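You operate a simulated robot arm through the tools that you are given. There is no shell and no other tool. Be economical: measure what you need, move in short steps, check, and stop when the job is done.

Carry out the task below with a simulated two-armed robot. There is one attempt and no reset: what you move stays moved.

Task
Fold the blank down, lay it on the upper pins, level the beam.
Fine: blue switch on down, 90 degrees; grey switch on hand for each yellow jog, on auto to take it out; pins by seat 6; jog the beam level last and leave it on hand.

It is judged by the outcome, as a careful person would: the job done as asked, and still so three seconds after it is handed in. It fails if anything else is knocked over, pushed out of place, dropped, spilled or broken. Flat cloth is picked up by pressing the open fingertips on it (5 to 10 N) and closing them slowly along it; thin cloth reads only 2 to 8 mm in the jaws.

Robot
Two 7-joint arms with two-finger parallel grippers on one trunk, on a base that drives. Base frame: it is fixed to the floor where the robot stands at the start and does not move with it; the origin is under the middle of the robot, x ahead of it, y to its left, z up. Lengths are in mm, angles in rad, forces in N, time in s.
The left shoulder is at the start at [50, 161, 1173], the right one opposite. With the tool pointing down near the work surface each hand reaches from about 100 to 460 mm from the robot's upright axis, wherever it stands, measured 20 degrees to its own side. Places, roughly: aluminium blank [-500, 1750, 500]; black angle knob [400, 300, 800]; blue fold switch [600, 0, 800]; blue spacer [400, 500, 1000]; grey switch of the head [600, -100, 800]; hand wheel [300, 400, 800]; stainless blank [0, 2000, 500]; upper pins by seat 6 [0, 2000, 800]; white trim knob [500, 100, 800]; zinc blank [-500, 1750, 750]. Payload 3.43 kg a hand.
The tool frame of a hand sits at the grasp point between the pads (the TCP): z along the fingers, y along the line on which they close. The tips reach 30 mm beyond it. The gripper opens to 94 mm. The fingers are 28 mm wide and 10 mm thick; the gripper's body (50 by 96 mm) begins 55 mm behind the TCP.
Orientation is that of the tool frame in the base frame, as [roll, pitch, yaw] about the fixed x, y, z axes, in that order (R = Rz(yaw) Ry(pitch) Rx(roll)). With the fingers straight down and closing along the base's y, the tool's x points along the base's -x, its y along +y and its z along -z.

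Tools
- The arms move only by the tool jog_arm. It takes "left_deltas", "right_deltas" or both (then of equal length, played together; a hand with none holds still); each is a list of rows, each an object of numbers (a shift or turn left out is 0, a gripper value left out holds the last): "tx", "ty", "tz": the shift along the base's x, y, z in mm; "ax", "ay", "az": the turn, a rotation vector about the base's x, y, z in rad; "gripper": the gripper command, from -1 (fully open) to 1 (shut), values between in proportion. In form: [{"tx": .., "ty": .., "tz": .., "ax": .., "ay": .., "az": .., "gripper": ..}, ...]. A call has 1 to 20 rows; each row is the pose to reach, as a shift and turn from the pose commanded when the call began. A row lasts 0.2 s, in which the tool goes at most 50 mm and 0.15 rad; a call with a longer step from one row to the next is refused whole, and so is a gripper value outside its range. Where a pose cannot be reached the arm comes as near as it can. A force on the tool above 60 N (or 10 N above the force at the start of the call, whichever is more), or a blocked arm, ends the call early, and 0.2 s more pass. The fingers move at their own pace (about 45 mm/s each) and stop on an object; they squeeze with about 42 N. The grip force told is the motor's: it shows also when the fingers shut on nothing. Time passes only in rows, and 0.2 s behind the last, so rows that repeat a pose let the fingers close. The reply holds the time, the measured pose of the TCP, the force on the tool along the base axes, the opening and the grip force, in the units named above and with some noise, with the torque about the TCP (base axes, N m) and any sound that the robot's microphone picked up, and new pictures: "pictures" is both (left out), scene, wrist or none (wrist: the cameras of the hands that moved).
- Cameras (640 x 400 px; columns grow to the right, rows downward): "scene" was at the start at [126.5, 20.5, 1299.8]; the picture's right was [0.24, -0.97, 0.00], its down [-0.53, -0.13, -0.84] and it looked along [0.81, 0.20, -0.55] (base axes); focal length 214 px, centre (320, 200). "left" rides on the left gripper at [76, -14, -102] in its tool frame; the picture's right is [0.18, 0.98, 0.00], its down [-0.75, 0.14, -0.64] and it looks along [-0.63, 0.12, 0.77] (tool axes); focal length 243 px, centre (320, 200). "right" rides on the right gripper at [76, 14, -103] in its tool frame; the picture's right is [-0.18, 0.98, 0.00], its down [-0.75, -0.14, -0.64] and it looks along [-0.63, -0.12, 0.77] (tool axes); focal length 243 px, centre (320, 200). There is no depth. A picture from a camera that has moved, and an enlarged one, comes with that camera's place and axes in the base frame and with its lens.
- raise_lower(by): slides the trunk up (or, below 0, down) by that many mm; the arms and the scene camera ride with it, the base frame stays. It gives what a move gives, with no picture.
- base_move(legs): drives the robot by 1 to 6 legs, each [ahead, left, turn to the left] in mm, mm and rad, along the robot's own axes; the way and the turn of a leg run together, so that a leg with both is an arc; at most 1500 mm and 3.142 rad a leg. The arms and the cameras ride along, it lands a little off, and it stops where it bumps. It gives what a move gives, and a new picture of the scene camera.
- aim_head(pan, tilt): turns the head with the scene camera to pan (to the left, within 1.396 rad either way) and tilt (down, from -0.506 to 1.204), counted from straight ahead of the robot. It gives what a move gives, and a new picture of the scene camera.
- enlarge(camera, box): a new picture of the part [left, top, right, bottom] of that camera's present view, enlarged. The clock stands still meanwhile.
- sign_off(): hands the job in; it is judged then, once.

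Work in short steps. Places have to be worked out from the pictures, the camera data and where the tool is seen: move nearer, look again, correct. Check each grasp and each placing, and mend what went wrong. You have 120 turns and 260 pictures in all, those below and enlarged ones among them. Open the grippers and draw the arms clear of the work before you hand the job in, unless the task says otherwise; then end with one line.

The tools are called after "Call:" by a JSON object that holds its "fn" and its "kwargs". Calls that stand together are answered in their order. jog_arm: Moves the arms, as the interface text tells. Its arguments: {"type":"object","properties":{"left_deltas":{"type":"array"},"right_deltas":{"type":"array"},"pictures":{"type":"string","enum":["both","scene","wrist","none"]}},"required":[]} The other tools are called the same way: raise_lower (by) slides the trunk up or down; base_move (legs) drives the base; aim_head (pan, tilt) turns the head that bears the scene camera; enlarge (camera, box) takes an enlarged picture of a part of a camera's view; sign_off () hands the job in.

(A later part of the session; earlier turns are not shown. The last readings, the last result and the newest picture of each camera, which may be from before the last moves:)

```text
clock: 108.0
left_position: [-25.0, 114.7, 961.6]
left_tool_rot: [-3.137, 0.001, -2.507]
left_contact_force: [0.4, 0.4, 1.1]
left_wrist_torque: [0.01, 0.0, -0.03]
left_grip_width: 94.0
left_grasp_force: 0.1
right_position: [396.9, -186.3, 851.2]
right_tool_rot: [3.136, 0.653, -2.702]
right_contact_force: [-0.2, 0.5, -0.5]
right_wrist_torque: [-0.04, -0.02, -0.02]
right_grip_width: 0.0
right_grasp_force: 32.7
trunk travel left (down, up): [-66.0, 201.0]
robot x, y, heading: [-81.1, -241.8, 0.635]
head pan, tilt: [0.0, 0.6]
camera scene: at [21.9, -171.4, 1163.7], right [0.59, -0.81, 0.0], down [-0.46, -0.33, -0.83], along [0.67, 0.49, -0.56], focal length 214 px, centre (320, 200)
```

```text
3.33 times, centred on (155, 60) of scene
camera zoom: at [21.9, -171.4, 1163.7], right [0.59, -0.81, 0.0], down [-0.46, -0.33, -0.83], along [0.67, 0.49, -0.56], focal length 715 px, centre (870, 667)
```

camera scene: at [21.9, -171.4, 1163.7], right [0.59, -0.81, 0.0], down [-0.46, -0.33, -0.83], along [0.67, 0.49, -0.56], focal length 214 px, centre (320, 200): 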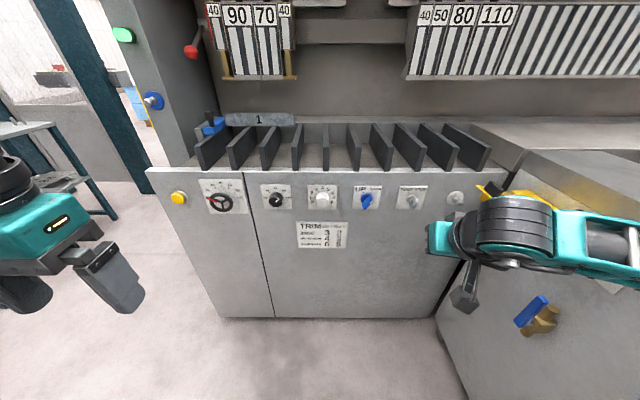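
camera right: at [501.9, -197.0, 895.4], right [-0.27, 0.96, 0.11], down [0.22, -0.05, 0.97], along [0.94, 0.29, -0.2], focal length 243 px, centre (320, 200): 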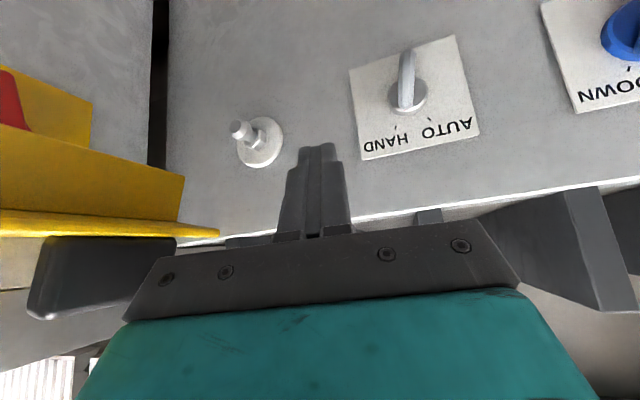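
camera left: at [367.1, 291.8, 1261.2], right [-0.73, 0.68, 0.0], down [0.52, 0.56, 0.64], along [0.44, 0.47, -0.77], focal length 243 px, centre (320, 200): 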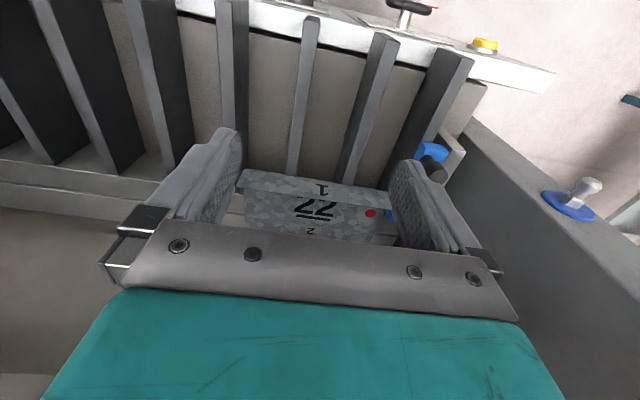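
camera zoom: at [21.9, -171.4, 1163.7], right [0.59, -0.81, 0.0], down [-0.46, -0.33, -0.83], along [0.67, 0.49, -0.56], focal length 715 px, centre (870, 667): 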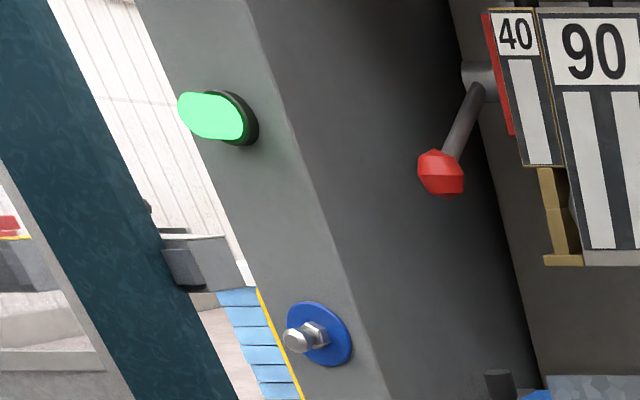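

The grey knob's red mark points at HAND and the green lamp confirms it. Now I tuck the right hand back and drive left to the yellow button.

Call:
{"fn": "jog_arm", "kwargs": {"right_deltas": [{"tx": -27, "ty": -20, "tz": 27}, {"tx": -54, "ty": -40, "tz": 54}, {"tx": -80, "ty": -59, "tz": 80}], "left_deltas": [{"gripper": 0}, {"gripper": 1}, {"gripper": 1}], "pictures": "none"}}

Call:
{"fn": "base_move", "kwargs": {"legs": [[0, 265, 0], [170, 0, 0]]}}

```text
clock: 108.8
left_position: [-25.1, 114.9, 961.4]
left_tool_rot: [-3.137, 0.001, -2.509]
left_contact_force: [0.4, 0.7, 0.0]
left_wrist_torque: [0.0, 0.01, 0.0]
left_grip_width: 24.6
left_grasp_force: 0.0
right_position: [357.3, -209.4, 950.6]
right_tool_rot: [3.138, 0.649, -2.702]
right_contact_force: [-0.1, 0.9, 0.1]
right_wrist_torque: [0.0, -0.02, -0.03]
right_grip_width: 0.0
right_grasp_force: 32.7
right hand out of reach, approached as far as the arm can: row 2, 3
trunk travel left (down, up): [-66.0, 201.0]
robot x, y, heading: [-82.6, -250.2, 0.635]
head pan, tilt: [0.0, 0.6]
```

```text
clock: 112.8
left_position: [-46.0, 428.1, 960.8]
left_tool_rot: [-3.138, 0.003, -2.507]
left_contact_force: [0.1, 0.8, 0.2]
left_wrist_torque: [0.0, 0.0, 0.06]
left_grip_width: 0.0
left_grasp_force: 33.0
right_position: [336.4, 104.7, 950.2]
right_tool_rot: [3.136, 0.65, -2.702]
right_contact_force: [0.4, -0.3, -0.6]
right_wrist_torque: [0.01, -0.01, -0.02]
right_grip_width: 0.0
right_grasp_force: 32.3
trunk travel left (down, up): [-66.0, 201.0]
robot x, y, heading: [-104.0, 68.8, 0.637]
head pan, tilt: [0.0, 0.6]
camera scene: at [0.1, 142.3, 1163.6], right [0.59, -0.81, 0.0], down [-0.46, -0.33, -0.82], along [0.66, 0.49, -0.57], focal length 214 px, centre (320, 200)
```

scene: 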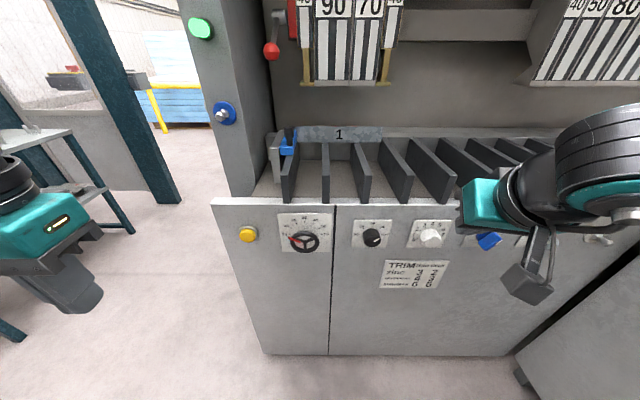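

The yellow button is at about [212, 513, 794] (face). I bring the closed left fingers in front of it, tilted forward.

Call:
{"fn": "jog_arm", "kwargs": {"left_deltas": [{"tx": 32, "ty": 8, "tz": -22, "ax": 0.059, "ay": -0.08}, {"tx": 64, "ty": 16, "tz": -44, "ax": 0.118, "ay": -0.16}, {"tx": 96, "ty": 24, "tz": -66, "ax": 0.178, "ay": -0.242}, {"tx": 129, "ty": 31, "tz": -88, "ax": 0.237, "ay": -0.323}, {"tx": 161, "ty": 39, "tz": -110, "ax": 0.296, "ay": -0.403}, {"tx": 193, "ty": 47, "tz": -131, "ax": 0.355, "ay": -0.484}]}}

```text
clock: 114.2
left_position: [146.9, 474.2, 829.8]
left_tool_rot: [-3.136, 0.601, -2.507]
left_contact_force: [0.1, -0.3, -0.2]
left_wrist_torque: [0.02, 0.0, 0.01]
left_grip_width: 0.0
left_grasp_force: 33.3
right_position: [336.4, 106.0, 950.3]
right_tool_rot: [3.137, 0.65, -2.702]
right_contact_force: [-0.6, 0.5, 0.0]
right_wrist_torque: [0.01, -0.02, -0.02]
right_grip_width: 0.0
right_grasp_force: 33.5
trunk travel left (down, up): [-66.0, 201.0]
robot x, y, heading: [-101.0, 71.2, 0.636]
head pan, tilt: [0.0, 0.6]
camera scene: at [0.0, 142.2, 1163.7], right [0.59, -0.81, 0.0], down [-0.46, -0.34, -0.82], along [0.66, 0.49, -0.57], focal length 214 px, centre (320, 200)
camera left: at [57.5, 392.7, 870.7], right [-0.7, 0.7, -0.11], down [0.12, 0.27, 0.96], along [0.7, 0.66, -0.27], focal length 243 px, centre (320, 200)
```

scene: 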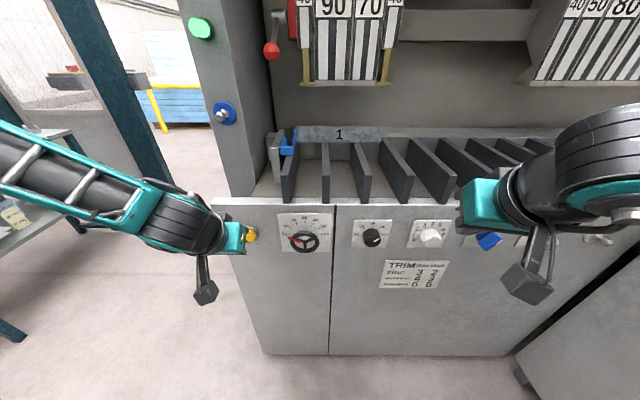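
left: 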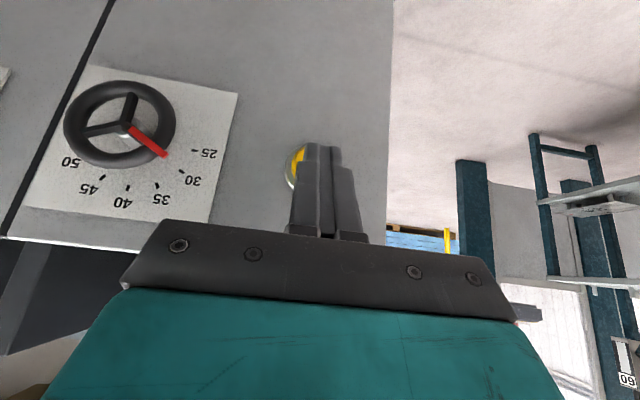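

From this view the wheel reads about 30, which matches the 30 mm flange I measured, so all settings agree. The tips are in front of the button; I press it gently and watch the beam.

Call:
{"fn": "jog_arm", "kwargs": {"left_deltas": [{"tx": 14, "ty": 7.5, "tz": -10}, {"tx": 27.4, "ty": 15.1, "tz": -20}, {"tx": 34, "ty": 20, "tz": -20}, {"tx": 40.3, "ty": 24.6, "tz": -20}, {"tx": 40.3, "ty": 24.6, "tz": -20}]}}

```text
clock: 115.4
left_position: [185.3, 498.7, 810.4]
left_tool_rot: [-3.136, 0.601, -2.508]
left_contact_force: [-1.2, -2.2, 0.2]
left_wrist_torque: [-0.09, 0.03, 0.02]
left_grip_width: 0.0
left_grasp_force: 32.9
right_position: [335.8, 105.8, 949.4]
right_tool_rot: [3.138, 0.649, -2.702]
right_contact_force: [-0.1, -0.9, -0.1]
right_wrist_torque: [0.0, 0.01, -0.01]
right_grip_width: 0.0
right_grasp_force: 33.3
trunk travel left (down, up): [-66.0, 201.0]
robot x, y, heading: [-104.5, 65.5, 0.632]
head pan, tilt: [0.0, 0.6]
heard: click
camera scene: at [-0.2, 142.0, 1163.7], right [0.59, -0.81, 0.0], down [-0.46, -0.33, -0.83], along [0.66, 0.49, -0.56], focal length 214 px, centre (320, 200)
camera left: at [96.6, 417.8, 850.4], right [-0.7, 0.7, -0.11], down [0.12, 0.27, 0.95], along [0.7, 0.66, -0.28], focal length 243 px, centre (320, 200)
```

scene: 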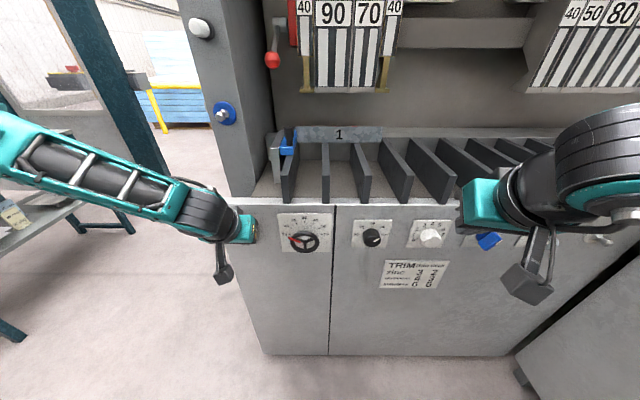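
left: 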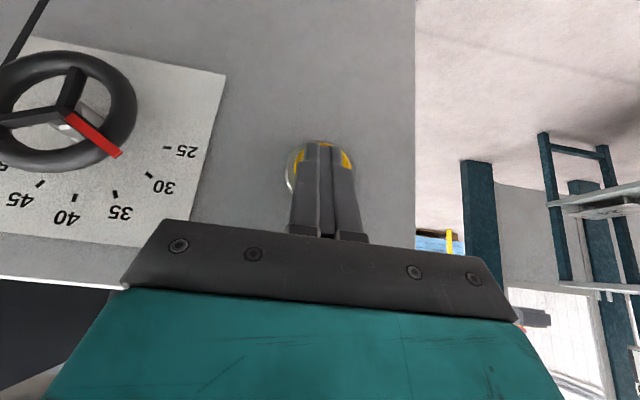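

A click was heard, the lamp went out and the upper tools have begun to lower. I hold the button and watch.

Call:
{"fn": "jog_arm", "kwargs": {"left_deltas": [{}, {}, {}, {}, {}, {}, {}, {}, {}, {}], "pictures": "scene"}}

```text
clock: 117.6
left_position: [186.5, 500.1, 810.0]
left_tool_rot: [-3.134, 0.603, -2.507]
left_contact_force: [-1.7, -0.8, -0.7]
left_wrist_torque: [-0.02, 0.05, -0.01]
left_grip_width: 0.0
left_grasp_force: 33.1
right_position: [335.8, 106.1, 949.9]
right_tool_rot: [3.137, 0.651, -2.702]
right_contact_force: [0.2, -0.9, 0.1]
right_wrist_torque: [0.0, 0.01, -0.02]
right_grip_width: 0.0
right_grasp_force: 33.1
trunk travel left (down, up): [-66.0, 201.0]
robot x, y, heading: [-104.2, 66.5, 0.632]
head pan, tilt: [0.0, 0.6]
camera scene: at [-0.2, 142.1, 1163.7], right [0.59, -0.81, 0.0], down [-0.46, -0.33, -0.83], along [0.66, 0.49, -0.56], focal length 214 px, centre (320, 200)
```

scene: 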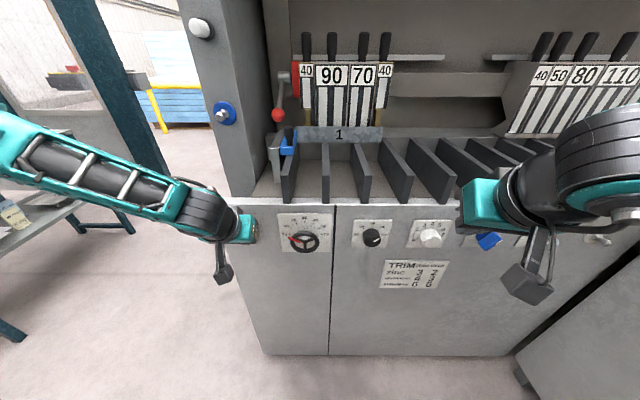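

The clamp has come down onto the blank. I keep holding until the fold completes.

Call:
{"fn": "jog_arm", "kwargs": {"left_deltas": [{}, {}, {}, {}, {}, {}, {}, {}, {}, {}, {}, {}, {}, {}, {}], "pictures": "scene"}}

Call:
{"fn": "enlarge", "kwargs": {"camera": "scene", "box": [180, 0, 460, 200]}}

```text
clock: 120.8
left_position: [185.8, 499.0, 811.1]
left_tool_rot: [-3.135, 0.603, -2.507]
left_contact_force: [-2.1, -2.2, 0.7]
left_wrist_torque: [0.0, 0.03, -0.01]
left_grip_width: 0.0
left_grasp_force: 32.9
right_position: [336.1, 105.0, 949.6]
right_tool_rot: [3.138, 0.65, -2.701]
right_contact_force: [-0.4, 0.7, 0.4]
right_wrist_torque: [-0.01, -0.01, 0.01]
right_grip_width: 0.0
right_grasp_force: 33.2
trunk travel left (down, up): [-66.0, 201.0]
robot x, y, heading: [-103.6, 66.8, 0.635]
head pan, tilt: [0.0, 0.6]
camera scene: at [-0.2, 142.1, 1163.7], right [0.59, -0.81, 0.0], down [-0.46, -0.33, -0.83], along [0.66, 0.49, -0.56], focal length 214 px, centre (320, 200)
```

scene: 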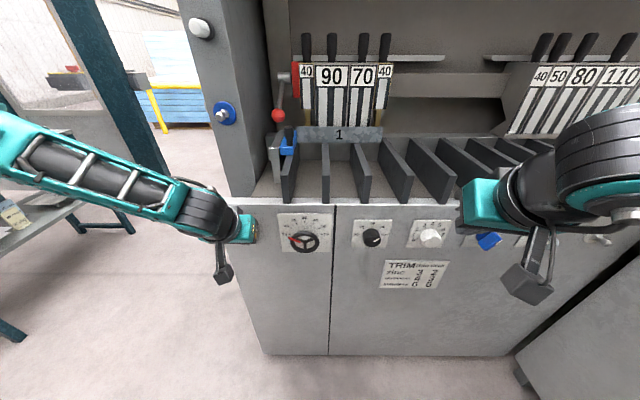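

```text
2.00 times, centred on (320, 100) of scene
camera zoom: at [-0.2, 142.1, 1163.7], right [0.59, -0.81, 0.0], down [-0.46, -0.33, -0.83], along [0.66, 0.49, -0.56], focal length 429 px, centre (320, 400)
```

zoom: 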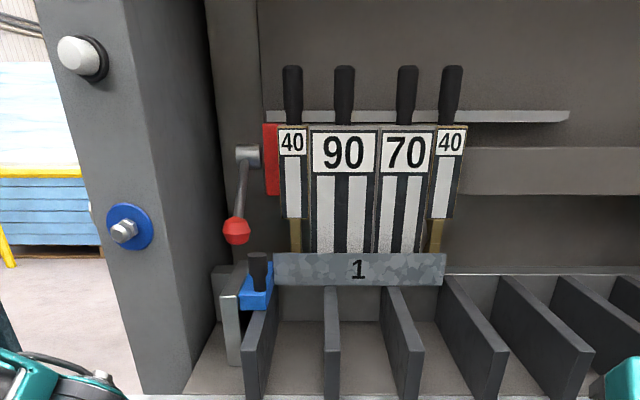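

The clamp is closed. I release the button and see how lamp and beam respond.

Call:
{"fn": "jog_arm", "kwargs": {"left_deltas": [{"tx": -12, "ty": -9}, {"tx": -28, "ty": -20}, {"tx": -40, "ty": -30}, {"tx": -40, "ty": -30}, {"tx": -40, "ty": -30}], "pictures": "scene"}}

Call:
{"fn": "raise_lower", "kwargs": {"by": 200}}

Call:
{"fn": "enlarge", "kwargs": {"camera": "scene", "box": [200, 50, 480, 250]}}

```text
clock: 122.0
left_position: [145.9, 469.9, 811.1]
left_tool_rot: [-3.137, 0.603, -2.51]
left_contact_force: [-0.1, -0.2, 0.0]
left_wrist_torque: [0.01, 0.0, -0.01]
left_grip_width: 0.0
left_grasp_force: 33.6
right_position: [335.3, 105.4, 949.6]
right_tool_rot: [3.137, 0.65, -2.704]
right_contact_force: [-0.5, -0.1, -0.5]
right_wrist_torque: [0.03, 0.02, -0.01]
right_grip_width: 0.0
right_grasp_force: 32.7
trunk travel left (down, up): [-66.0, 201.0]
robot x, y, heading: [-105.5, 65.3, 0.634]
head pan, tilt: [0.0, 0.6]
camera scene: at [-0.1, 142.1, 1163.7], right [0.59, -0.81, 0.0], down [-0.46, -0.33, -0.83], along [0.66, 0.49, -0.56], focal length 214 px, centre (320, 200)
```

scene: 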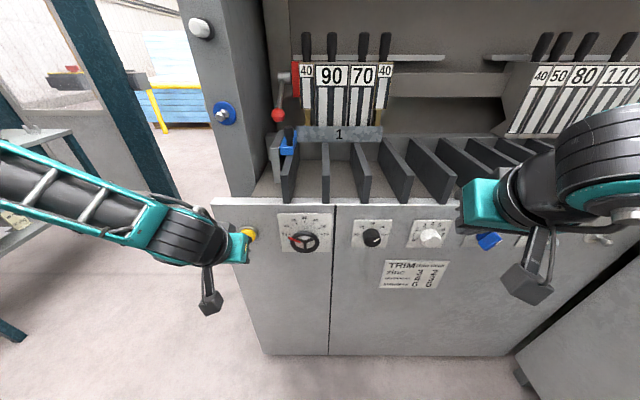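

```text
clock: 124.2
left_position: [145.9, 471.0, 1011.2]
left_tool_rot: [-3.138, 0.602, -2.508]
left_contact_force: [0.9, -0.4, 0.4]
left_wrist_torque: [0.05, -0.01, 0.03]
left_grip_width: 0.0
left_grasp_force: 32.8
right_position: [335.4, 105.2, 1149.1]
right_tool_rot: [3.137, 0.648, -2.703]
right_contact_force: [0.2, -0.5, 0.5]
right_wrist_torque: [0.0, 0.01, -0.01]
right_grip_width: 0.0
right_grasp_force: 32.8
trunk travel left (down, up): [-266.0, 1.0]
robot x, y, heading: [-98.0, 66.1, 0.633]
head pan, tilt: [0.0, 0.6]
```

```text
2.00 times, centred on (340, 150) of scene
camera zoom: at [0.0, 142.2, 1363.6], right [0.59, -0.81, 0.0], down [-0.46, -0.33, -0.83], along [0.66, 0.49, -0.57], focal length 429 px, centre (280, 300)
```

zoom: 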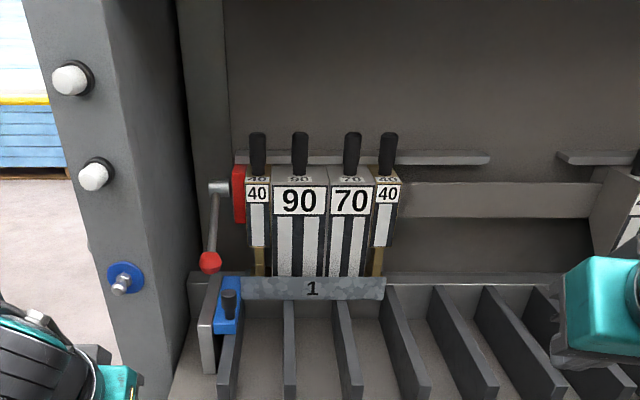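

I zoom on the bed right of the tools to see the beam's position, compared with the two level strips before.

Call:
{"fn": "enlarge", "kwargs": {"camera": "scene", "box": [310, 160, 490, 220]}}

Call:
{"fn": "enlarge", "kwargs": {"camera": "right", "box": [160, 60, 480, 260]}}

```text
3.56 times, centred on (400, 190) of scene
camera zoom: at [0.0, 142.2, 1363.6], right [0.59, -0.81, 0.0], down [-0.46, -0.33, -0.83], along [0.66, 0.49, -0.57], focal length 763 px, centre (36, 236)
```

zoom: 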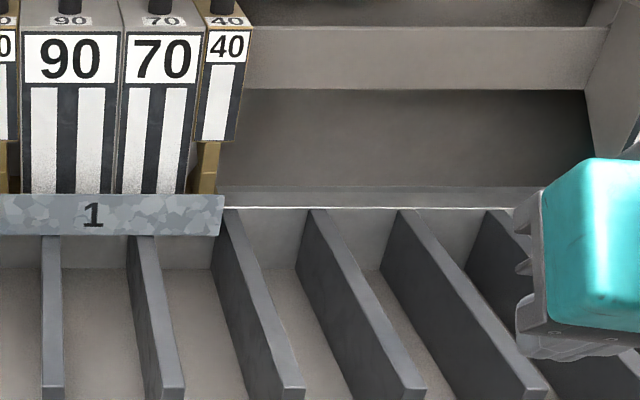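

```text
2.00 times, centred on (320, 160) of right
camera zoom: at [220.2, 64.9, 1185.4], right [-0.29, 0.95, 0.11], down [0.25, -0.04, 0.97], along [0.92, 0.31, -0.23], focal length 485 px, centre (320, 280)
```

zoom: 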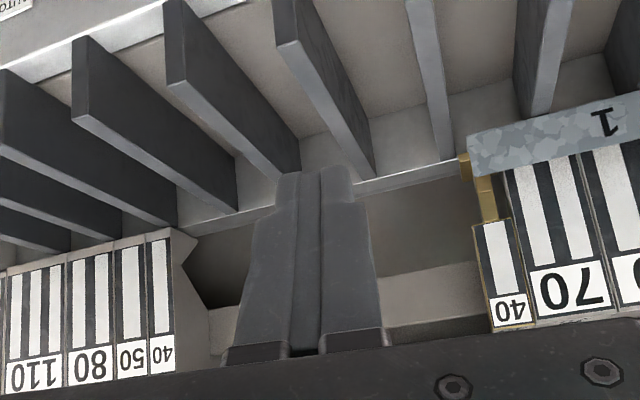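

The rear strip (the beam) has swung down, so the flange is folded and clamped. Now grey to AUTO: I set the right hand nearly upright with closed fingers to push the knob from above, which keeps the forearm high over the bracket.

Call:
{"fn": "jog_arm", "kwargs": {"right_deltas": [{"tx": -15, "ty": -10, "ax": -0.06, "ay": 0.08, "az": 0.048, "gripper": 1}, {"tx": -30, "ty": -20, "ax": -0.12, "ay": 0.16, "az": 0.095}, {"tx": -45, "ty": -30, "ax": -0.18, "ay": 0.24, "az": 0.143}, {"tx": -60, "ty": -40, "ax": -0.237, "ay": 0.322, "az": 0.19}], "pictures": "none"}}

Call:
{"fn": "raise_lower", "kwargs": {"by": -100}}

Call:
{"fn": "base_move", "kwargs": {"legs": [[-60, 0, 0], [0, -370, 0], [90, 0, 0]]}}

```text
clock: 125.2
left_position: [143.9, 469.3, 1011.4]
left_tool_rot: [-3.135, 0.602, -2.508]
left_contact_force: [0.9, -0.2, 1.0]
left_wrist_torque: [0.02, 0.02, 0.02]
left_grip_width: 0.0
left_grasp_force: 33.0
right_position: [274.8, 64.6, 1150.4]
right_tool_rot: [-3.107, 0.251, -2.49]
right_contact_force: [-0.4, -0.4, 0.2]
right_wrist_torque: [0.0, -0.01, 0.0]
right_grip_width: 0.0
right_grasp_force: 33.1
trunk travel left (down, up): [-266.0, 1.0]
robot x, y, heading: [-107.5, 67.1, 0.634]
head pan, tilt: [0.0, 0.6]
```

```text
clock: 126.5
left_position: [145.5, 469.5, 909.3]
left_tool_rot: [-3.136, 0.603, -2.507]
left_contact_force: [0.2, 0.4, 0.3]
left_wrist_torque: [-0.02, -0.01, -0.02]
left_grip_width: 0.0
left_grasp_force: 33.0
right_position: [275.1, 65.1, 1050.7]
right_tool_rot: [-3.106, 0.252, -2.492]
right_contact_force: [-0.1, 1.0, -0.9]
right_wrist_torque: [-0.01, -0.01, 0.02]
right_grip_width: 0.0
right_grasp_force: 32.3
trunk travel left (down, up): [-166.0, 101.0]
robot x, y, heading: [-101.7, 65.7, 0.636]
head pan, tilt: [0.0, 0.6]
```

```text
clock: 131.6
left_position: [389.9, 187.1, 910.6]
left_tool_rot: [-3.137, 0.603, -2.511]
left_contact_force: [0.0, 0.9, 0.0]
left_wrist_torque: [0.0, 0.02, 0.03]
left_grip_width: 0.0
left_grasp_force: 33.9
right_position: [518.2, -216.7, 1050.5]
right_tool_rot: [-3.106, 0.252, -2.496]
right_contact_force: [0.7, -0.1, -0.6]
right_wrist_torque: [0.0, 0.03, 0.02]
right_grip_width: 0.1
right_grasp_force: 33.0
trunk travel left (down, up): [-166.0, 101.0]
robot x, y, heading: [139.2, -213.8, 0.629]
head pan, tilt: [0.0, 0.6]
camera scene: at [243.4, -139.0, 1263.6], right [0.59, -0.81, 0.0], down [-0.46, -0.33, -0.82], along [0.67, 0.49, -0.57], focal length 214 px, centre (320, 200)
```

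scene: 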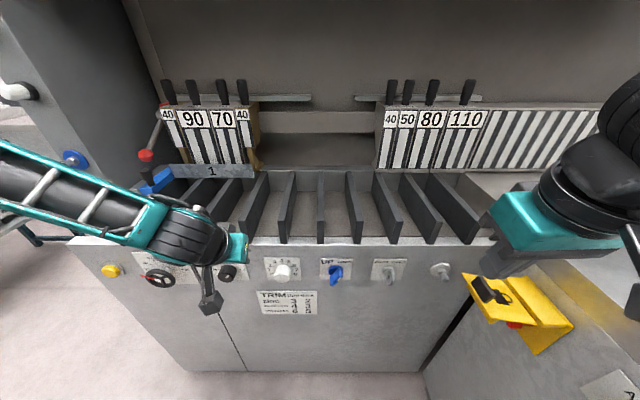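

I take the closed right fingers to just above and right of the grey knob, then look.

Call:
{"fn": "jog_arm", "kwargs": {"right_deltas": [{"tx": 22, "ty": 20, "tz": -30}, {"tx": 44, "ty": 38, "tz": -60}, {"tx": 66, "ty": 57, "tz": -90}, {"tx": 88, "ty": 76, "tz": -120}, {"tx": 106.6, "ty": 92.5, "tz": -150}]}}

```text
clock: 132.8
left_position: [390.0, 188.5, 910.1]
left_tool_rot: [-3.139, 0.602, -2.511]
left_contact_force: [-0.7, 0.6, 0.0]
left_wrist_torque: [0.02, 0.02, 0.02]
left_grip_width: 0.0
left_grasp_force: 32.6
right_position: [625.2, -122.8, 898.4]
right_tool_rot: [-3.104, 0.25, -2.494]
right_contact_force: [-0.8, -0.4, 0.7]
right_wrist_torque: [0.0, -0.01, -0.02]
right_grip_width: 0.0
right_grasp_force: 33.1
trunk travel left (down, up): [-166.0, 101.0]
robot x, y, heading: [140.8, -211.9, 0.63]
head pan, tilt: [0.0, 0.6]
camera scene: at [243.0, -139.3, 1263.7], right [0.59, -0.81, 0.0], down [-0.46, -0.33, -0.82], along [0.67, 0.49, -0.57], focal length 214 px, centre (320, 200)
camera right: at [536.7, -170.2, 978.3], right [-0.44, 0.9, 0.01], down [0.53, 0.25, 0.81], along [0.73, 0.37, -0.58], focal length 243 px, centre (320, 200)
```

scene: 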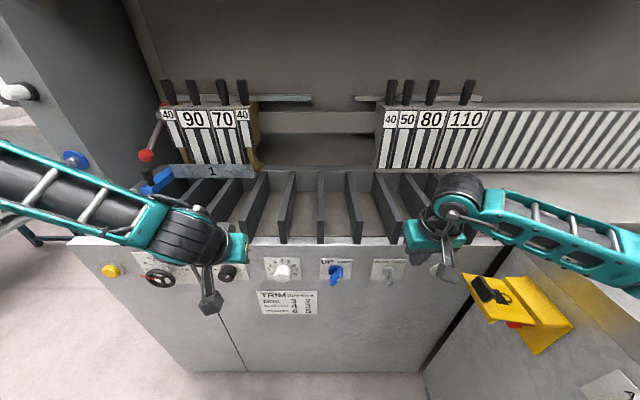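
right: 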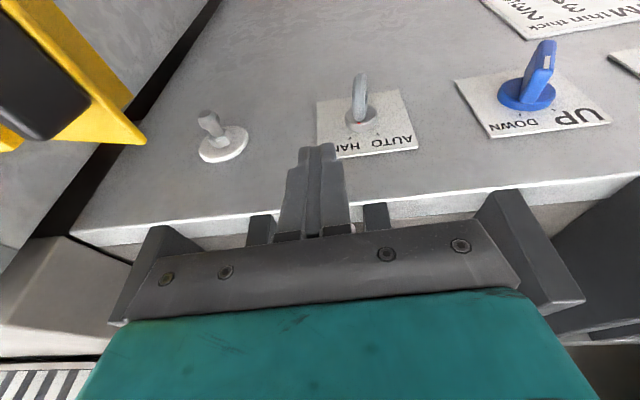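

The forearm is well above the bracket now. I lower the fingers to the right side of the knob's upper half.

Call:
{"fn": "jog_arm", "kwargs": {"right_deltas": [{"tx": 6, "ty": 4, "tz": -35}, {"tx": 11.7, "ty": 7.4, "tz": -69}], "pictures": "wrist"}}

```text
clock: 133.4
left_position: [389.4, 188.3, 909.1]
left_tool_rot: [-3.136, 0.602, -2.511]
left_contact_force: [-0.2, -1.3, -0.6]
left_wrist_torque: [0.0, -0.02, 0.01]
left_grip_width: 0.0
left_grasp_force: 32.6
right_position: [637.9, -117.4, 830.4]
right_tool_rot: [-3.107, 0.253, -2.494]
right_contact_force: [0.5, 0.5, -0.2]
right_wrist_torque: [-0.01, 0.0, 0.0]
right_grip_width: 0.2
right_grasp_force: 33.4
trunk travel left (down, up): [-166.0, 101.0]
robot x, y, heading: [139.6, -216.1, 0.629]
head pan, tilt: [0.0, 0.6]
camera right: at [548.2, -163.5, 910.1], right [-0.44, 0.9, 0.01], down [0.53, 0.25, 0.81], along [0.73, 0.37, -0.58], focal length 243 px, centre (320, 200)
```

right: 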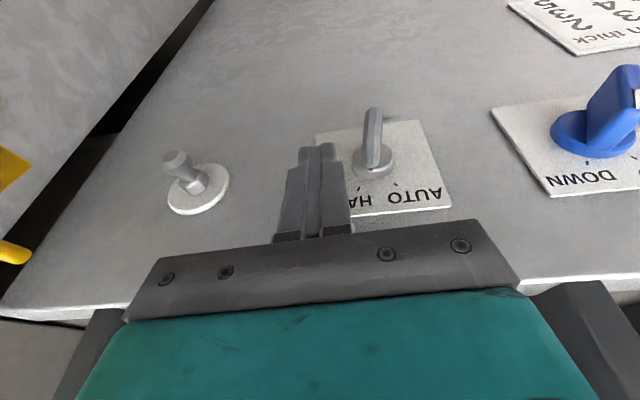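

The red mark of the knob points to HAND. I push leftward step by step.

Call:
{"fn": "jog_arm", "kwargs": {"right_deltas": [{"tx": -4, "ty": 5.4}, {"tx": -7, "ty": 9.5}, {"tx": -10, "ty": 13.6}, {"tx": -13, "ty": 17.7}, {"tx": -16, "ty": 21.8}, {"tx": -19, "ty": 25.8}, {"tx": -21, "ty": 28.6}], "pictures": "both"}}

```text
clock: 135.0
left_position: [390.5, 184.3, 911.3]
left_tool_rot: [-3.139, 0.602, -2.514]
left_contact_force: [-0.1, -0.3, 0.0]
left_wrist_torque: [0.01, 0.0, 0.0]
left_grip_width: 0.0
left_grasp_force: 32.9
right_position: [619.6, -94.8, 830.0]
right_tool_rot: [-3.093, 0.252, -2.502]
right_contact_force: [15.6, -27.1, 8.1]
right_wrist_torque: [-0.84, -0.38, 0.18]
right_grip_width: 0.1
right_grasp_force: 33.0
trunk travel left (down, up): [-166.0, 101.0]
robot x, y, heading: [140.5, -212.4, 0.63]
head pan, tilt: [0.0, 0.6]
camera scene: at [243.6, -142.4, 1264.0], right [0.59, -0.81, 0.0], down [-0.46, -0.33, -0.83], along [0.67, 0.49, -0.56], focal length 214 px, centre (320, 200)
camera right: at [530.0, -139.5, 910.3], right [-0.43, 0.9, 0.0], down [0.52, 0.25, 0.81], along [0.73, 0.35, -0.58], focal length 243 px, centre (320, 200)
```

scene: 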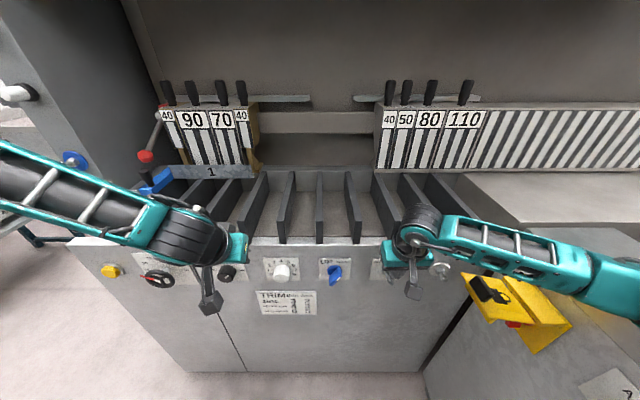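
right: 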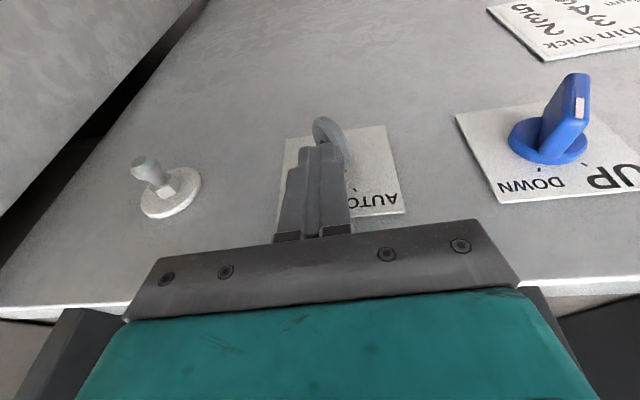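

The knob has turned to AUTO and met its stop. I back off and up and see whether the clamp opens.

Call:
{"fn": "jog_arm", "kwargs": {"right_deltas": [{"tx": 9, "ty": -12}, {"tx": 9, "ty": -12, "tz": 35}, {"tx": 5, "ty": -15, "tz": 80}, {"tx": 5, "ty": -15, "tz": 80}, {"tx": 5, "ty": -15, "tz": 80}, {"tx": 5, "ty": -15, "tz": 80}, {"tx": 5, "ty": -15, "tz": 80}, {"tx": 5, "ty": -15, "tz": 80}], "pictures": "both"}}

```text
clock: 136.8
left_position: [388.9, 187.5, 909.8]
left_tool_rot: [-3.138, 0.602, -2.514]
left_contact_force: [-1.0, 0.7, -1.0]
left_wrist_torque: [0.0, -0.01, -0.03]
left_grip_width: 0.0
left_grasp_force: 33.0
right_position: [619.7, -102.8, 909.4]
right_tool_rot: [-3.106, 0.251, -2.496]
right_contact_force: [-0.9, -0.1, 0.1]
right_wrist_torque: [0.01, -0.01, -0.01]
right_grip_width: 0.1
right_grasp_force: 32.9
trunk travel left (down, up): [-166.0, 101.0]
robot x, y, heading: [136.5, -218.4, 0.627]
head pan, tilt: [0.0, 0.6]
camera scene: at [242.8, -139.4, 1263.7], right [0.59, -0.81, 0.0], down [-0.46, -0.33, -0.83], along [0.67, 0.49, -0.56], focal length 214 px, centre (320, 200)
camera right: at [532.3, -149.1, 990.2], right [-0.44, 0.9, 0.01], down [0.53, 0.25, 0.81], along [0.73, 0.37, -0.58], focal length 243 px, centre (320, 200)
```

scene: 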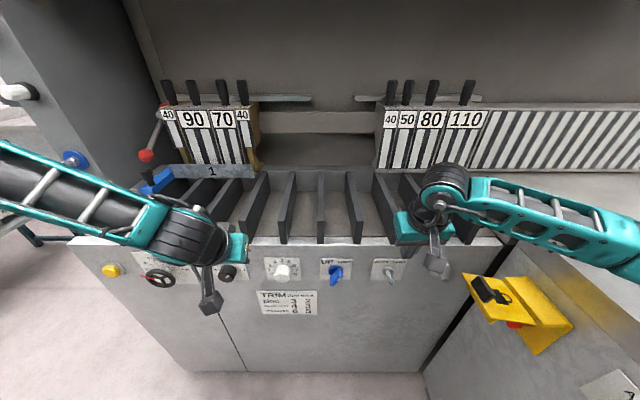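
right: 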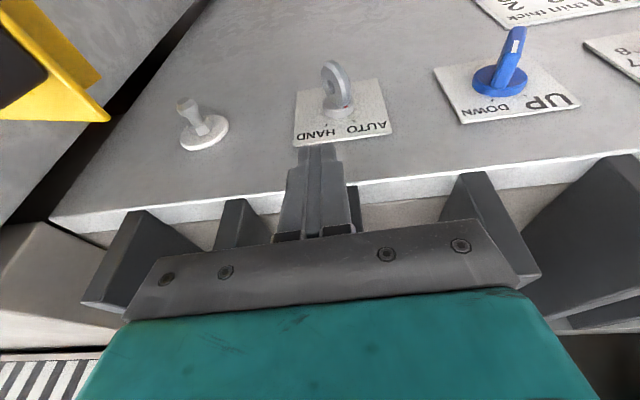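

Call:
{"fn": "enlarge", "kwargs": {"camera": "right", "box": [270, 40, 410, 150]}}

Call:
{"fn": "enlarge", "kwargs": {"camera": "scene", "box": [120, 70, 320, 200]}}

Call:
{"fn": "aim_head", "kwargs": {"pan": 0.5, "tilt": 0.3}}

```text
3.64 times, centred on (340, 95) of right
camera zoom: at [532.3, -149.1, 990.2], right [-0.44, 0.9, 0.01], down [0.53, 0.25, 0.81], along [0.73, 0.37, -0.58], focal length 882 px, centre (247, 582)
```

zoom: 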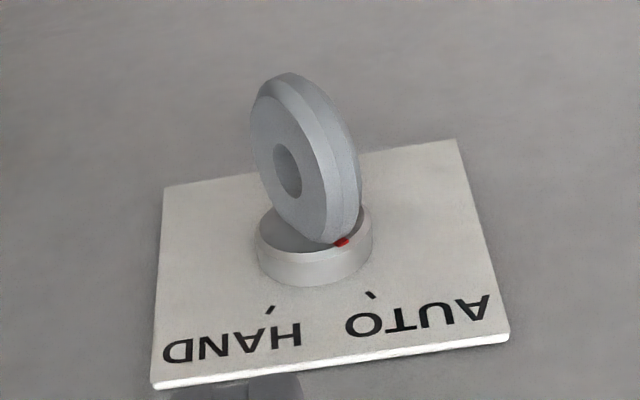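

```text
3.08 times, centred on (220, 135) of scene
camera zoom: at [242.8, -139.4, 1263.7], right [0.59, -0.81, 0.0], down [-0.46, -0.33, -0.83], along [0.67, 0.49, -0.56], focal length 660 px, centre (628, 400)
```

zoom: 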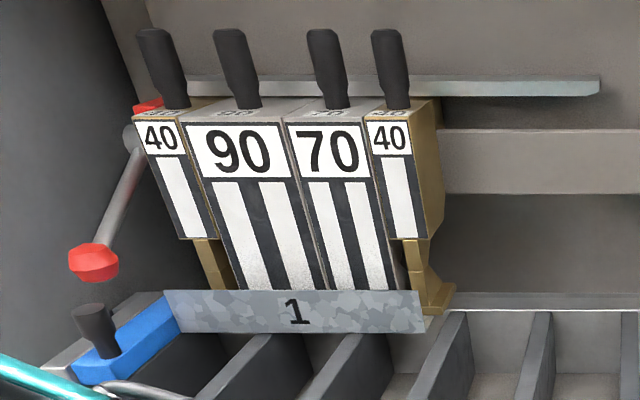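

```text
clock: 137.7
left_position: [389.3, 188.3, 909.4]
left_tool_rot: [-3.136, 0.602, -2.511]
left_contact_force: [-1.1, 0.5, 0.7]
left_wrist_torque: [-0.01, 0.0, 0.0]
left_grip_width: 0.0
left_grasp_force: 33.5
right_position: [621.4, -103.0, 910.6]
right_tool_rot: [-3.107, 0.252, -2.496]
right_contact_force: [0.9, -0.6, 0.1]
right_wrist_torque: [-0.01, 0.01, -0.01]
right_grip_width: 0.0
right_grasp_force: 32.8
trunk travel left (down, up): [-166.0, 101.0]
robot x, y, heading: [135.5, -211.8, 0.634]
head pan, tilt: [0.499, 0.3]
camera scene: at [211.3, -107.1, 1291.1], right [0.9, -0.43, 0.0], down [-0.13, -0.27, -0.96], along [0.41, 0.86, -0.3], focal length 214 px, centre (320, 200)
```

scene: 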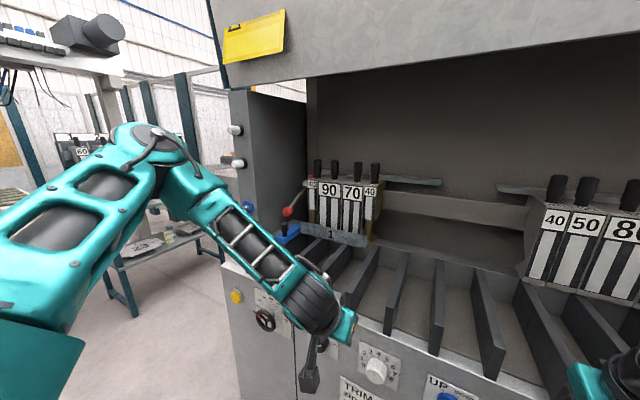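

The red mark is on AUTO, but the clamp is still down. I check the lamps and wait a moment.

Call:
{"fn": "enlarge", "kwargs": {"camera": "scene", "box": [200, 100, 420, 260]}}

Call:
{"fn": "jog_arm", "kwargs": {"right_deltas": [{}, {}, {}, {}, {}, {}, {}, {}, {}, {}, {}, {}, {}, {}, {}], "pictures": "scene"}}

```text
2.50 times, centred on (310, 180) of scene
camera zoom: at [211.3, -107.1, 1291.1], right [0.9, -0.43, 0.0], down [-0.13, -0.27, -0.96], along [0.41, 0.86, -0.3], focal length 536 px, centre (345, 250)
```

zoom: 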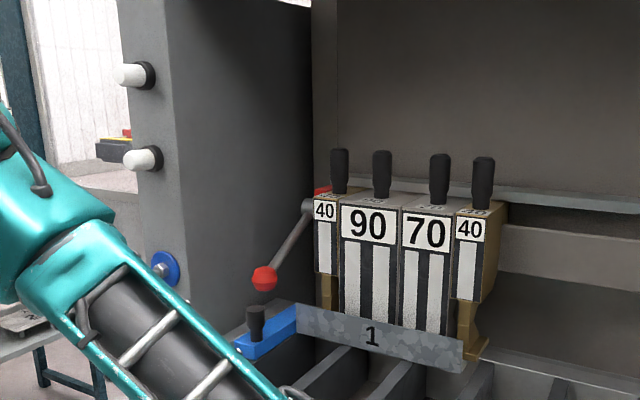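

```text
clock: 140.9
left_position: [390.2, 187.0, 909.3]
left_tool_rot: [-3.137, 0.601, -2.511]
left_contact_force: [-0.3, 0.5, -0.6]
left_wrist_torque: [0.01, -0.05, 0.03]
left_grip_width: 0.0
left_grasp_force: 33.0
right_position: [620.2, -102.6, 911.1]
right_tool_rot: [-3.106, 0.25, -2.496]
right_contact_force: [0.1, -0.5, 1.0]
right_wrist_torque: [0.02, -0.04, 0.04]
right_grip_width: 0.0
right_grasp_force: 32.9
trunk travel left (down, up): [-166.0, 101.0]
robot x, y, heading: [140.5, -213.7, 0.628]
head pan, tilt: [0.499, 0.3]
camera scene: at [211.2, -107.1, 1291.2], right [0.9, -0.43, 0.0], down [-0.13, -0.27, -0.96], along [0.41, 0.86, -0.3], focal length 214 px, centre (320, 200)
```

scene: 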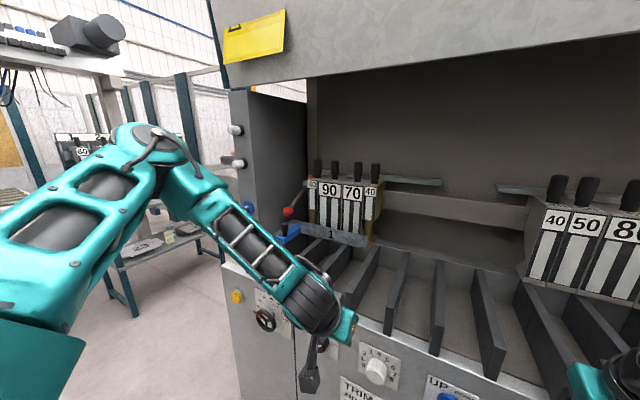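

Nothing changes. I raise the trunk and look into the folder from above to judge the beam and flange angle.

Call:
{"fn": "base_move", "kwargs": {"legs": [[-60, 130, 0]]}}

Call:
{"fn": "raise_lower", "kwargs": {"by": 100}}

Call:
{"fn": "aim_head", "kwargs": {"pan": 0.1, "tilt": 0.5}}

Call:
{"fn": "enlarge", "kwargs": {"camera": "scene", "box": [200, 120, 460, 260]}}

```text
clock: 142.7
left_position: [265.3, 257.4, 911.2]
left_tool_rot: [-3.136, 0.603, -2.514]
left_contact_force: [-0.7, 0.8, 0.1]
left_wrist_torque: [0.03, -0.02, 0.02]
left_grip_width: 0.0
left_grasp_force: 33.0
right_position: [495.7, -32.9, 909.7]
right_tool_rot: [-3.105, 0.25, -2.496]
right_contact_force: [-0.1, 0.9, -0.6]
right_wrist_torque: [0.0, 0.01, 0.03]
right_grip_width: 0.1
right_grasp_force: 33.3
trunk travel left (down, up): [-166.0, 101.0]
robot x, y, heading: [10.5, -145.0, 0.632]
head pan, tilt: [0.499, 0.3]
camera scene: at [85.8, -37.2, 1291.2], right [0.9, -0.43, 0.0], down [-0.13, -0.27, -0.96], along [0.41, 0.86, -0.3], focal length 214 px, centre (320, 200)
```

scene: 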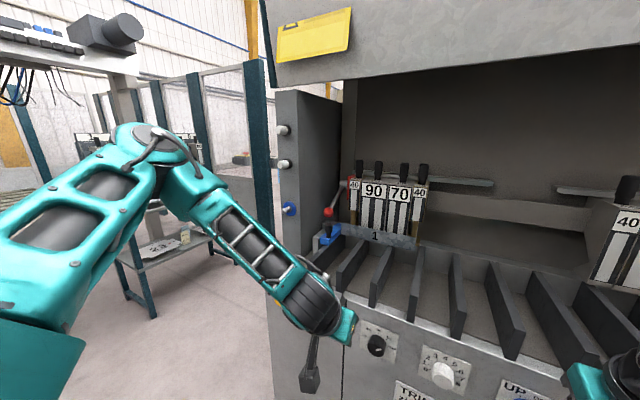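

```text
clock: 144.1
left_position: [264.1, 257.9, 1009.5]
left_tool_rot: [-3.136, 0.602, -2.513]
left_contact_force: [-0.1, 0.2, -0.5]
left_wrist_torque: [0.0, 0.02, -0.01]
left_grip_width: 0.0
left_grasp_force: 33.5
right_position: [495.8, -33.4, 1009.7]
right_tool_rot: [-3.106, 0.253, -2.496]
right_contact_force: [-0.1, -1.0, 1.3]
right_wrist_torque: [0.02, 0.02, -0.05]
right_grip_width: 0.0
right_grasp_force: 33.0
trunk travel left (down, up): [-266.0, 1.0]
robot x, y, heading: [14.4, -143.6, 0.628]
head pan, tilt: [0.499, 0.3]
```

```text
clock: 144.9
left_position: [265.4, 257.3, 1009.2]
left_tool_rot: [-3.138, 0.601, -2.514]
left_contact_force: [0.7, -0.6, 0.4]
left_wrist_torque: [-0.01, 0.04, -0.03]
left_grip_width: 0.2
left_grasp_force: 32.7
right_position: [495.9, -32.7, 1010.0]
right_tool_rot: [-3.108, 0.252, -2.495]
right_contact_force: [-1.0, 0.3, -0.3]
right_wrist_torque: [0.04, -0.01, 0.02]
right_grip_width: 0.0
right_grasp_force: 32.7
trunk travel left (down, up): [-266.0, 1.0]
robot x, y, heading: [13.9, -148.4, 0.628]
head pan, tilt: [0.099, 0.499]
camera scene: at [113.9, -61.1, 1372.8], right [0.67, -0.75, 0.0], down [-0.36, -0.32, -0.88], along [0.65, 0.59, -0.48], focal length 214 px, centre (320, 200)
```

scene: 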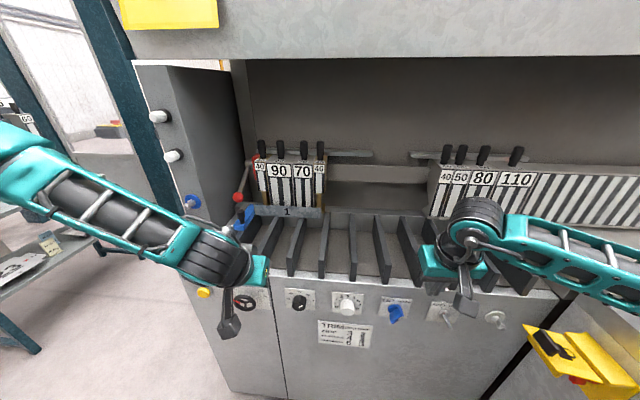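

```text
2.46 times, centred on (330, 190) of scene
camera zoom: at [113.9, -61.1, 1372.8], right [0.67, -0.75, 0.0], down [-0.36, -0.32, -0.88], along [0.65, 0.59, -0.48], focal length 528 px, centre (295, 225)
```

zoom: 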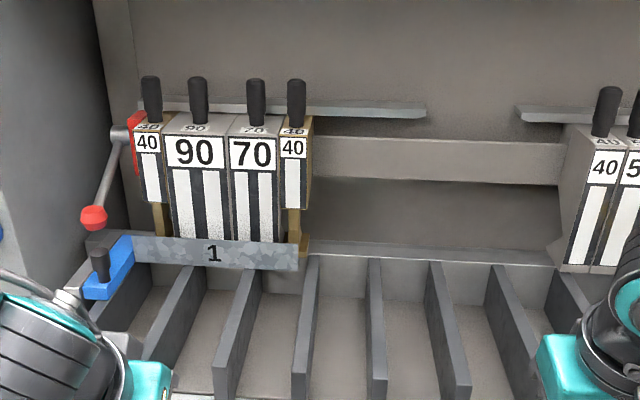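

The clamp is still closed though the beam is down. I verify the grey knob's angle precisely.

Call:
{"fn": "enlarge", "kwargs": {"camera": "scene", "box": [370, 285, 480, 340]}}

Call:
{"fn": "enlarge", "kwargs": {"camera": "scene", "box": [130, 90, 260, 240]}}

```text
5.82 times, centred on (425, 312) of scene
camera zoom: at [113.9, -61.1, 1372.8], right [0.67, -0.75, 0.0], down [-0.36, -0.32, -0.88], along [0.65, 0.59, -0.48], focal length 1248 px, centre (-291, -454)
```

zoom: 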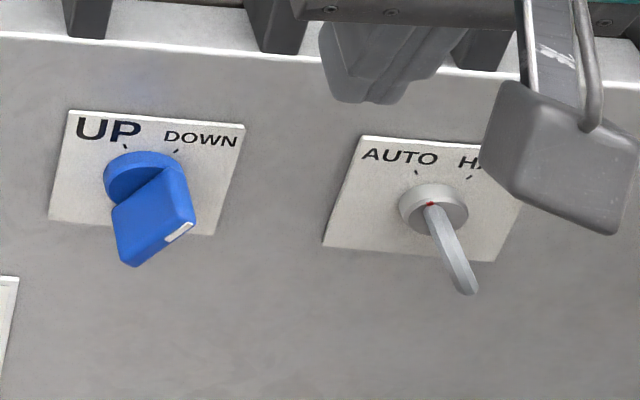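

```text
2.67 times, centred on (195, 165) of scene
camera zoom: at [113.9, -61.1, 1372.8], right [0.67, -0.75, 0.0], down [-0.36, -0.32, -0.88], along [0.65, 0.59, -0.48], focal length 572 px, centre (653, 293)
```

zoom: 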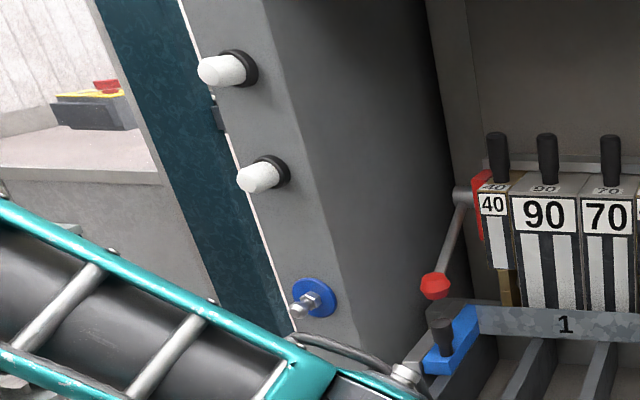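

The knob is exactly on AUTO (seen edge-on), yet the clamp stays down, so it probably opens with the button once on AUTO, where nothing is left to fold. I tuck the right hand, return to the yellow button and press it briefly on AUTO.

Call:
{"fn": "jog_arm", "kwargs": {"right_deltas": [{"tx": -30, "ty": -22, "tz": 25}, {"tx": -60, "ty": -44, "tz": 50}, {"tx": -90, "ty": -66, "tz": 75}, {"tx": -121, "ty": -89, "tz": 100}], "pictures": "none"}}

Call:
{"fn": "base_move", "kwargs": {"legs": [[0, 243, 0.005], [32, 0, 0]]}}

Call:
{"fn": "raise_lower", "kwargs": {"by": -200}}

Call:
{"fn": "aim_head", "kwargs": {"pan": 0.1, "tilt": 0.45}}

```text
clock: 145.9
left_position: [265.1, 257.0, 1010.4]
left_tool_rot: [-3.137, 0.603, -2.511]
left_contact_force: [0.8, 0.0, -0.4]
left_wrist_torque: [0.0, -0.01, 0.0]
left_grip_width: 0.0
left_grasp_force: 32.9
right_position: [378.7, -120.1, 1113.2]
right_tool_rot: [-3.105, 0.249, -2.497]
right_contact_force: [-0.1, -0.5, 0.5]
right_wrist_torque: [-0.03, 0.02, 0.01]
right_grip_width: 0.1
right_grasp_force: 33.9
right hand out of reach, approached as far as the arm can: row 4
trunk travel left (down, up): [-266.0, 1.0]
robot x, y, heading: [13.3, -144.6, 0.628]
head pan, tilt: [0.099, 0.499]
```

```text
clock: 149.1
left_position: [146.6, 472.5, 1009.8]
left_tool_rot: [-3.137, 0.6, -2.509]
left_contact_force: [0.2, 0.7, -0.5]
left_wrist_torque: [-0.01, 0.05, -0.02]
left_grip_width: 0.0
left_grasp_force: 33.3
right_position: [263.0, 96.2, 1112.3]
right_tool_rot: [-3.109, 0.248, -2.491]
right_contact_force: [-0.2, 0.3, -0.4]
right_wrist_torque: [-0.02, -0.02, 0.03]
right_grip_width: 0.1
right_grasp_force: 32.7
trunk travel left (down, up): [-266.0, 1.0]
robot x, y, heading: [-101.6, 68.1, 0.634]
head pan, tilt: [0.099, 0.499]
camera scene: at [-2.4, 154.0, 1372.6], right [0.67, -0.74, 0.0], down [-0.36, -0.32, -0.88], along [0.65, 0.59, -0.48], focal length 214 px, centre (320, 200)
```

scene: 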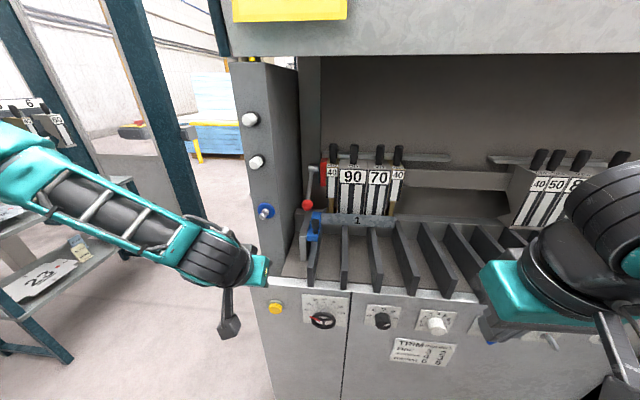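

```text
clock: 151.3
left_position: [146.4, 472.8, 809.8]
left_tool_rot: [-3.137, 0.602, -2.51]
left_contact_force: [0.2, 0.3, 0.7]
left_wrist_torque: [0.01, 0.0, -0.02]
left_grip_width: 0.1
left_grasp_force: 33.2
right_position: [261.7, 95.8, 912.8]
right_tool_rot: [-3.108, 0.25, -2.492]
right_contact_force: [-0.1, 0.2, 0.7]
right_wrist_torque: [-0.02, 0.03, -0.01]
right_grip_width: 0.1
right_grasp_force: 33.3
trunk travel left (down, up): [-66.0, 201.0]
robot x, y, heading: [-105.2, 65.5, 0.634]
head pan, tilt: [0.099, 0.499]
```

```text
clock: 151.9
left_position: [146.5, 472.5, 810.3]
left_tool_rot: [-3.136, 0.604, -2.509]
left_contact_force: [-0.3, -0.9, 0.7]
left_wrist_torque: [-0.02, 0.02, -0.02]
left_grip_width: 0.0
left_grasp_force: 33.0
right_position: [261.3, 96.1, 912.2]
right_tool_rot: [-3.108, 0.25, -2.492]
right_contact_force: [0.9, -0.6, 0.5]
right_wrist_torque: [0.0, 0.03, 0.01]
right_grip_width: 0.4
right_grasp_force: 32.7
trunk travel left (down, up): [-66.0, 201.0]
robot x, y, heading: [-106.2, 72.4, 0.634]
head pan, tilt: [0.099, 0.45]
camera scene: at [-2.8, 153.8, 1177.2], right [0.67, -0.74, 0.0], down [-0.32, -0.29, -0.9], along [0.67, 0.6, -0.44], focal length 214 px, centre (320, 200)
```

scene: 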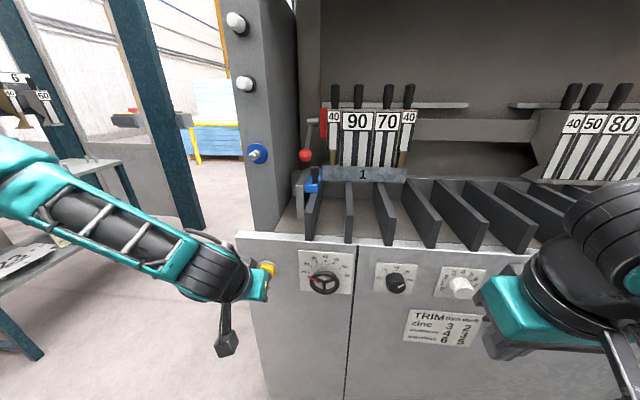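

I press the yellow button briefly on AUTO and watch.

Call:
{"fn": "jog_arm", "kwargs": {"left_deltas": [{"tx": 20, "ty": 14}, {"tx": 33, "ty": 23}, {"tx": 40, "ty": 28}, {"tx": 40, "ty": 28}], "pictures": "scene"}}

```text
clock: 152.9
left_position: [185.4, 499.4, 810.0]
left_tool_rot: [-3.135, 0.601, -2.511]
left_contact_force: [-2.2, -1.1, 0.3]
left_wrist_torque: [0.0, 0.02, -0.02]
left_grip_width: 0.1
left_grasp_force: 32.6
right_position: [261.8, 95.3, 912.3]
right_tool_rot: [-3.107, 0.249, -2.492]
right_contact_force: [0.5, -0.7, 0.3]
right_wrist_torque: [-0.05, -0.04, 0.03]
right_grip_width: 0.1
right_grasp_force: 33.0
trunk travel left (down, up): [-66.0, 201.0]
robot x, y, heading: [-104.2, 68.5, 0.637]
head pan, tilt: [0.099, 0.45]
heard: click
camera scene: at [-2.9, 153.7, 1177.3], right [0.67, -0.74, 0.0], down [-0.32, -0.29, -0.9], along [0.67, 0.6, -0.44], focal length 214 px, centre (320, 200)
```

scene: 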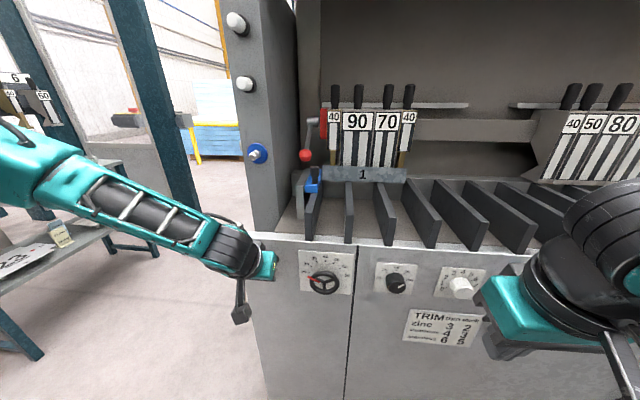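

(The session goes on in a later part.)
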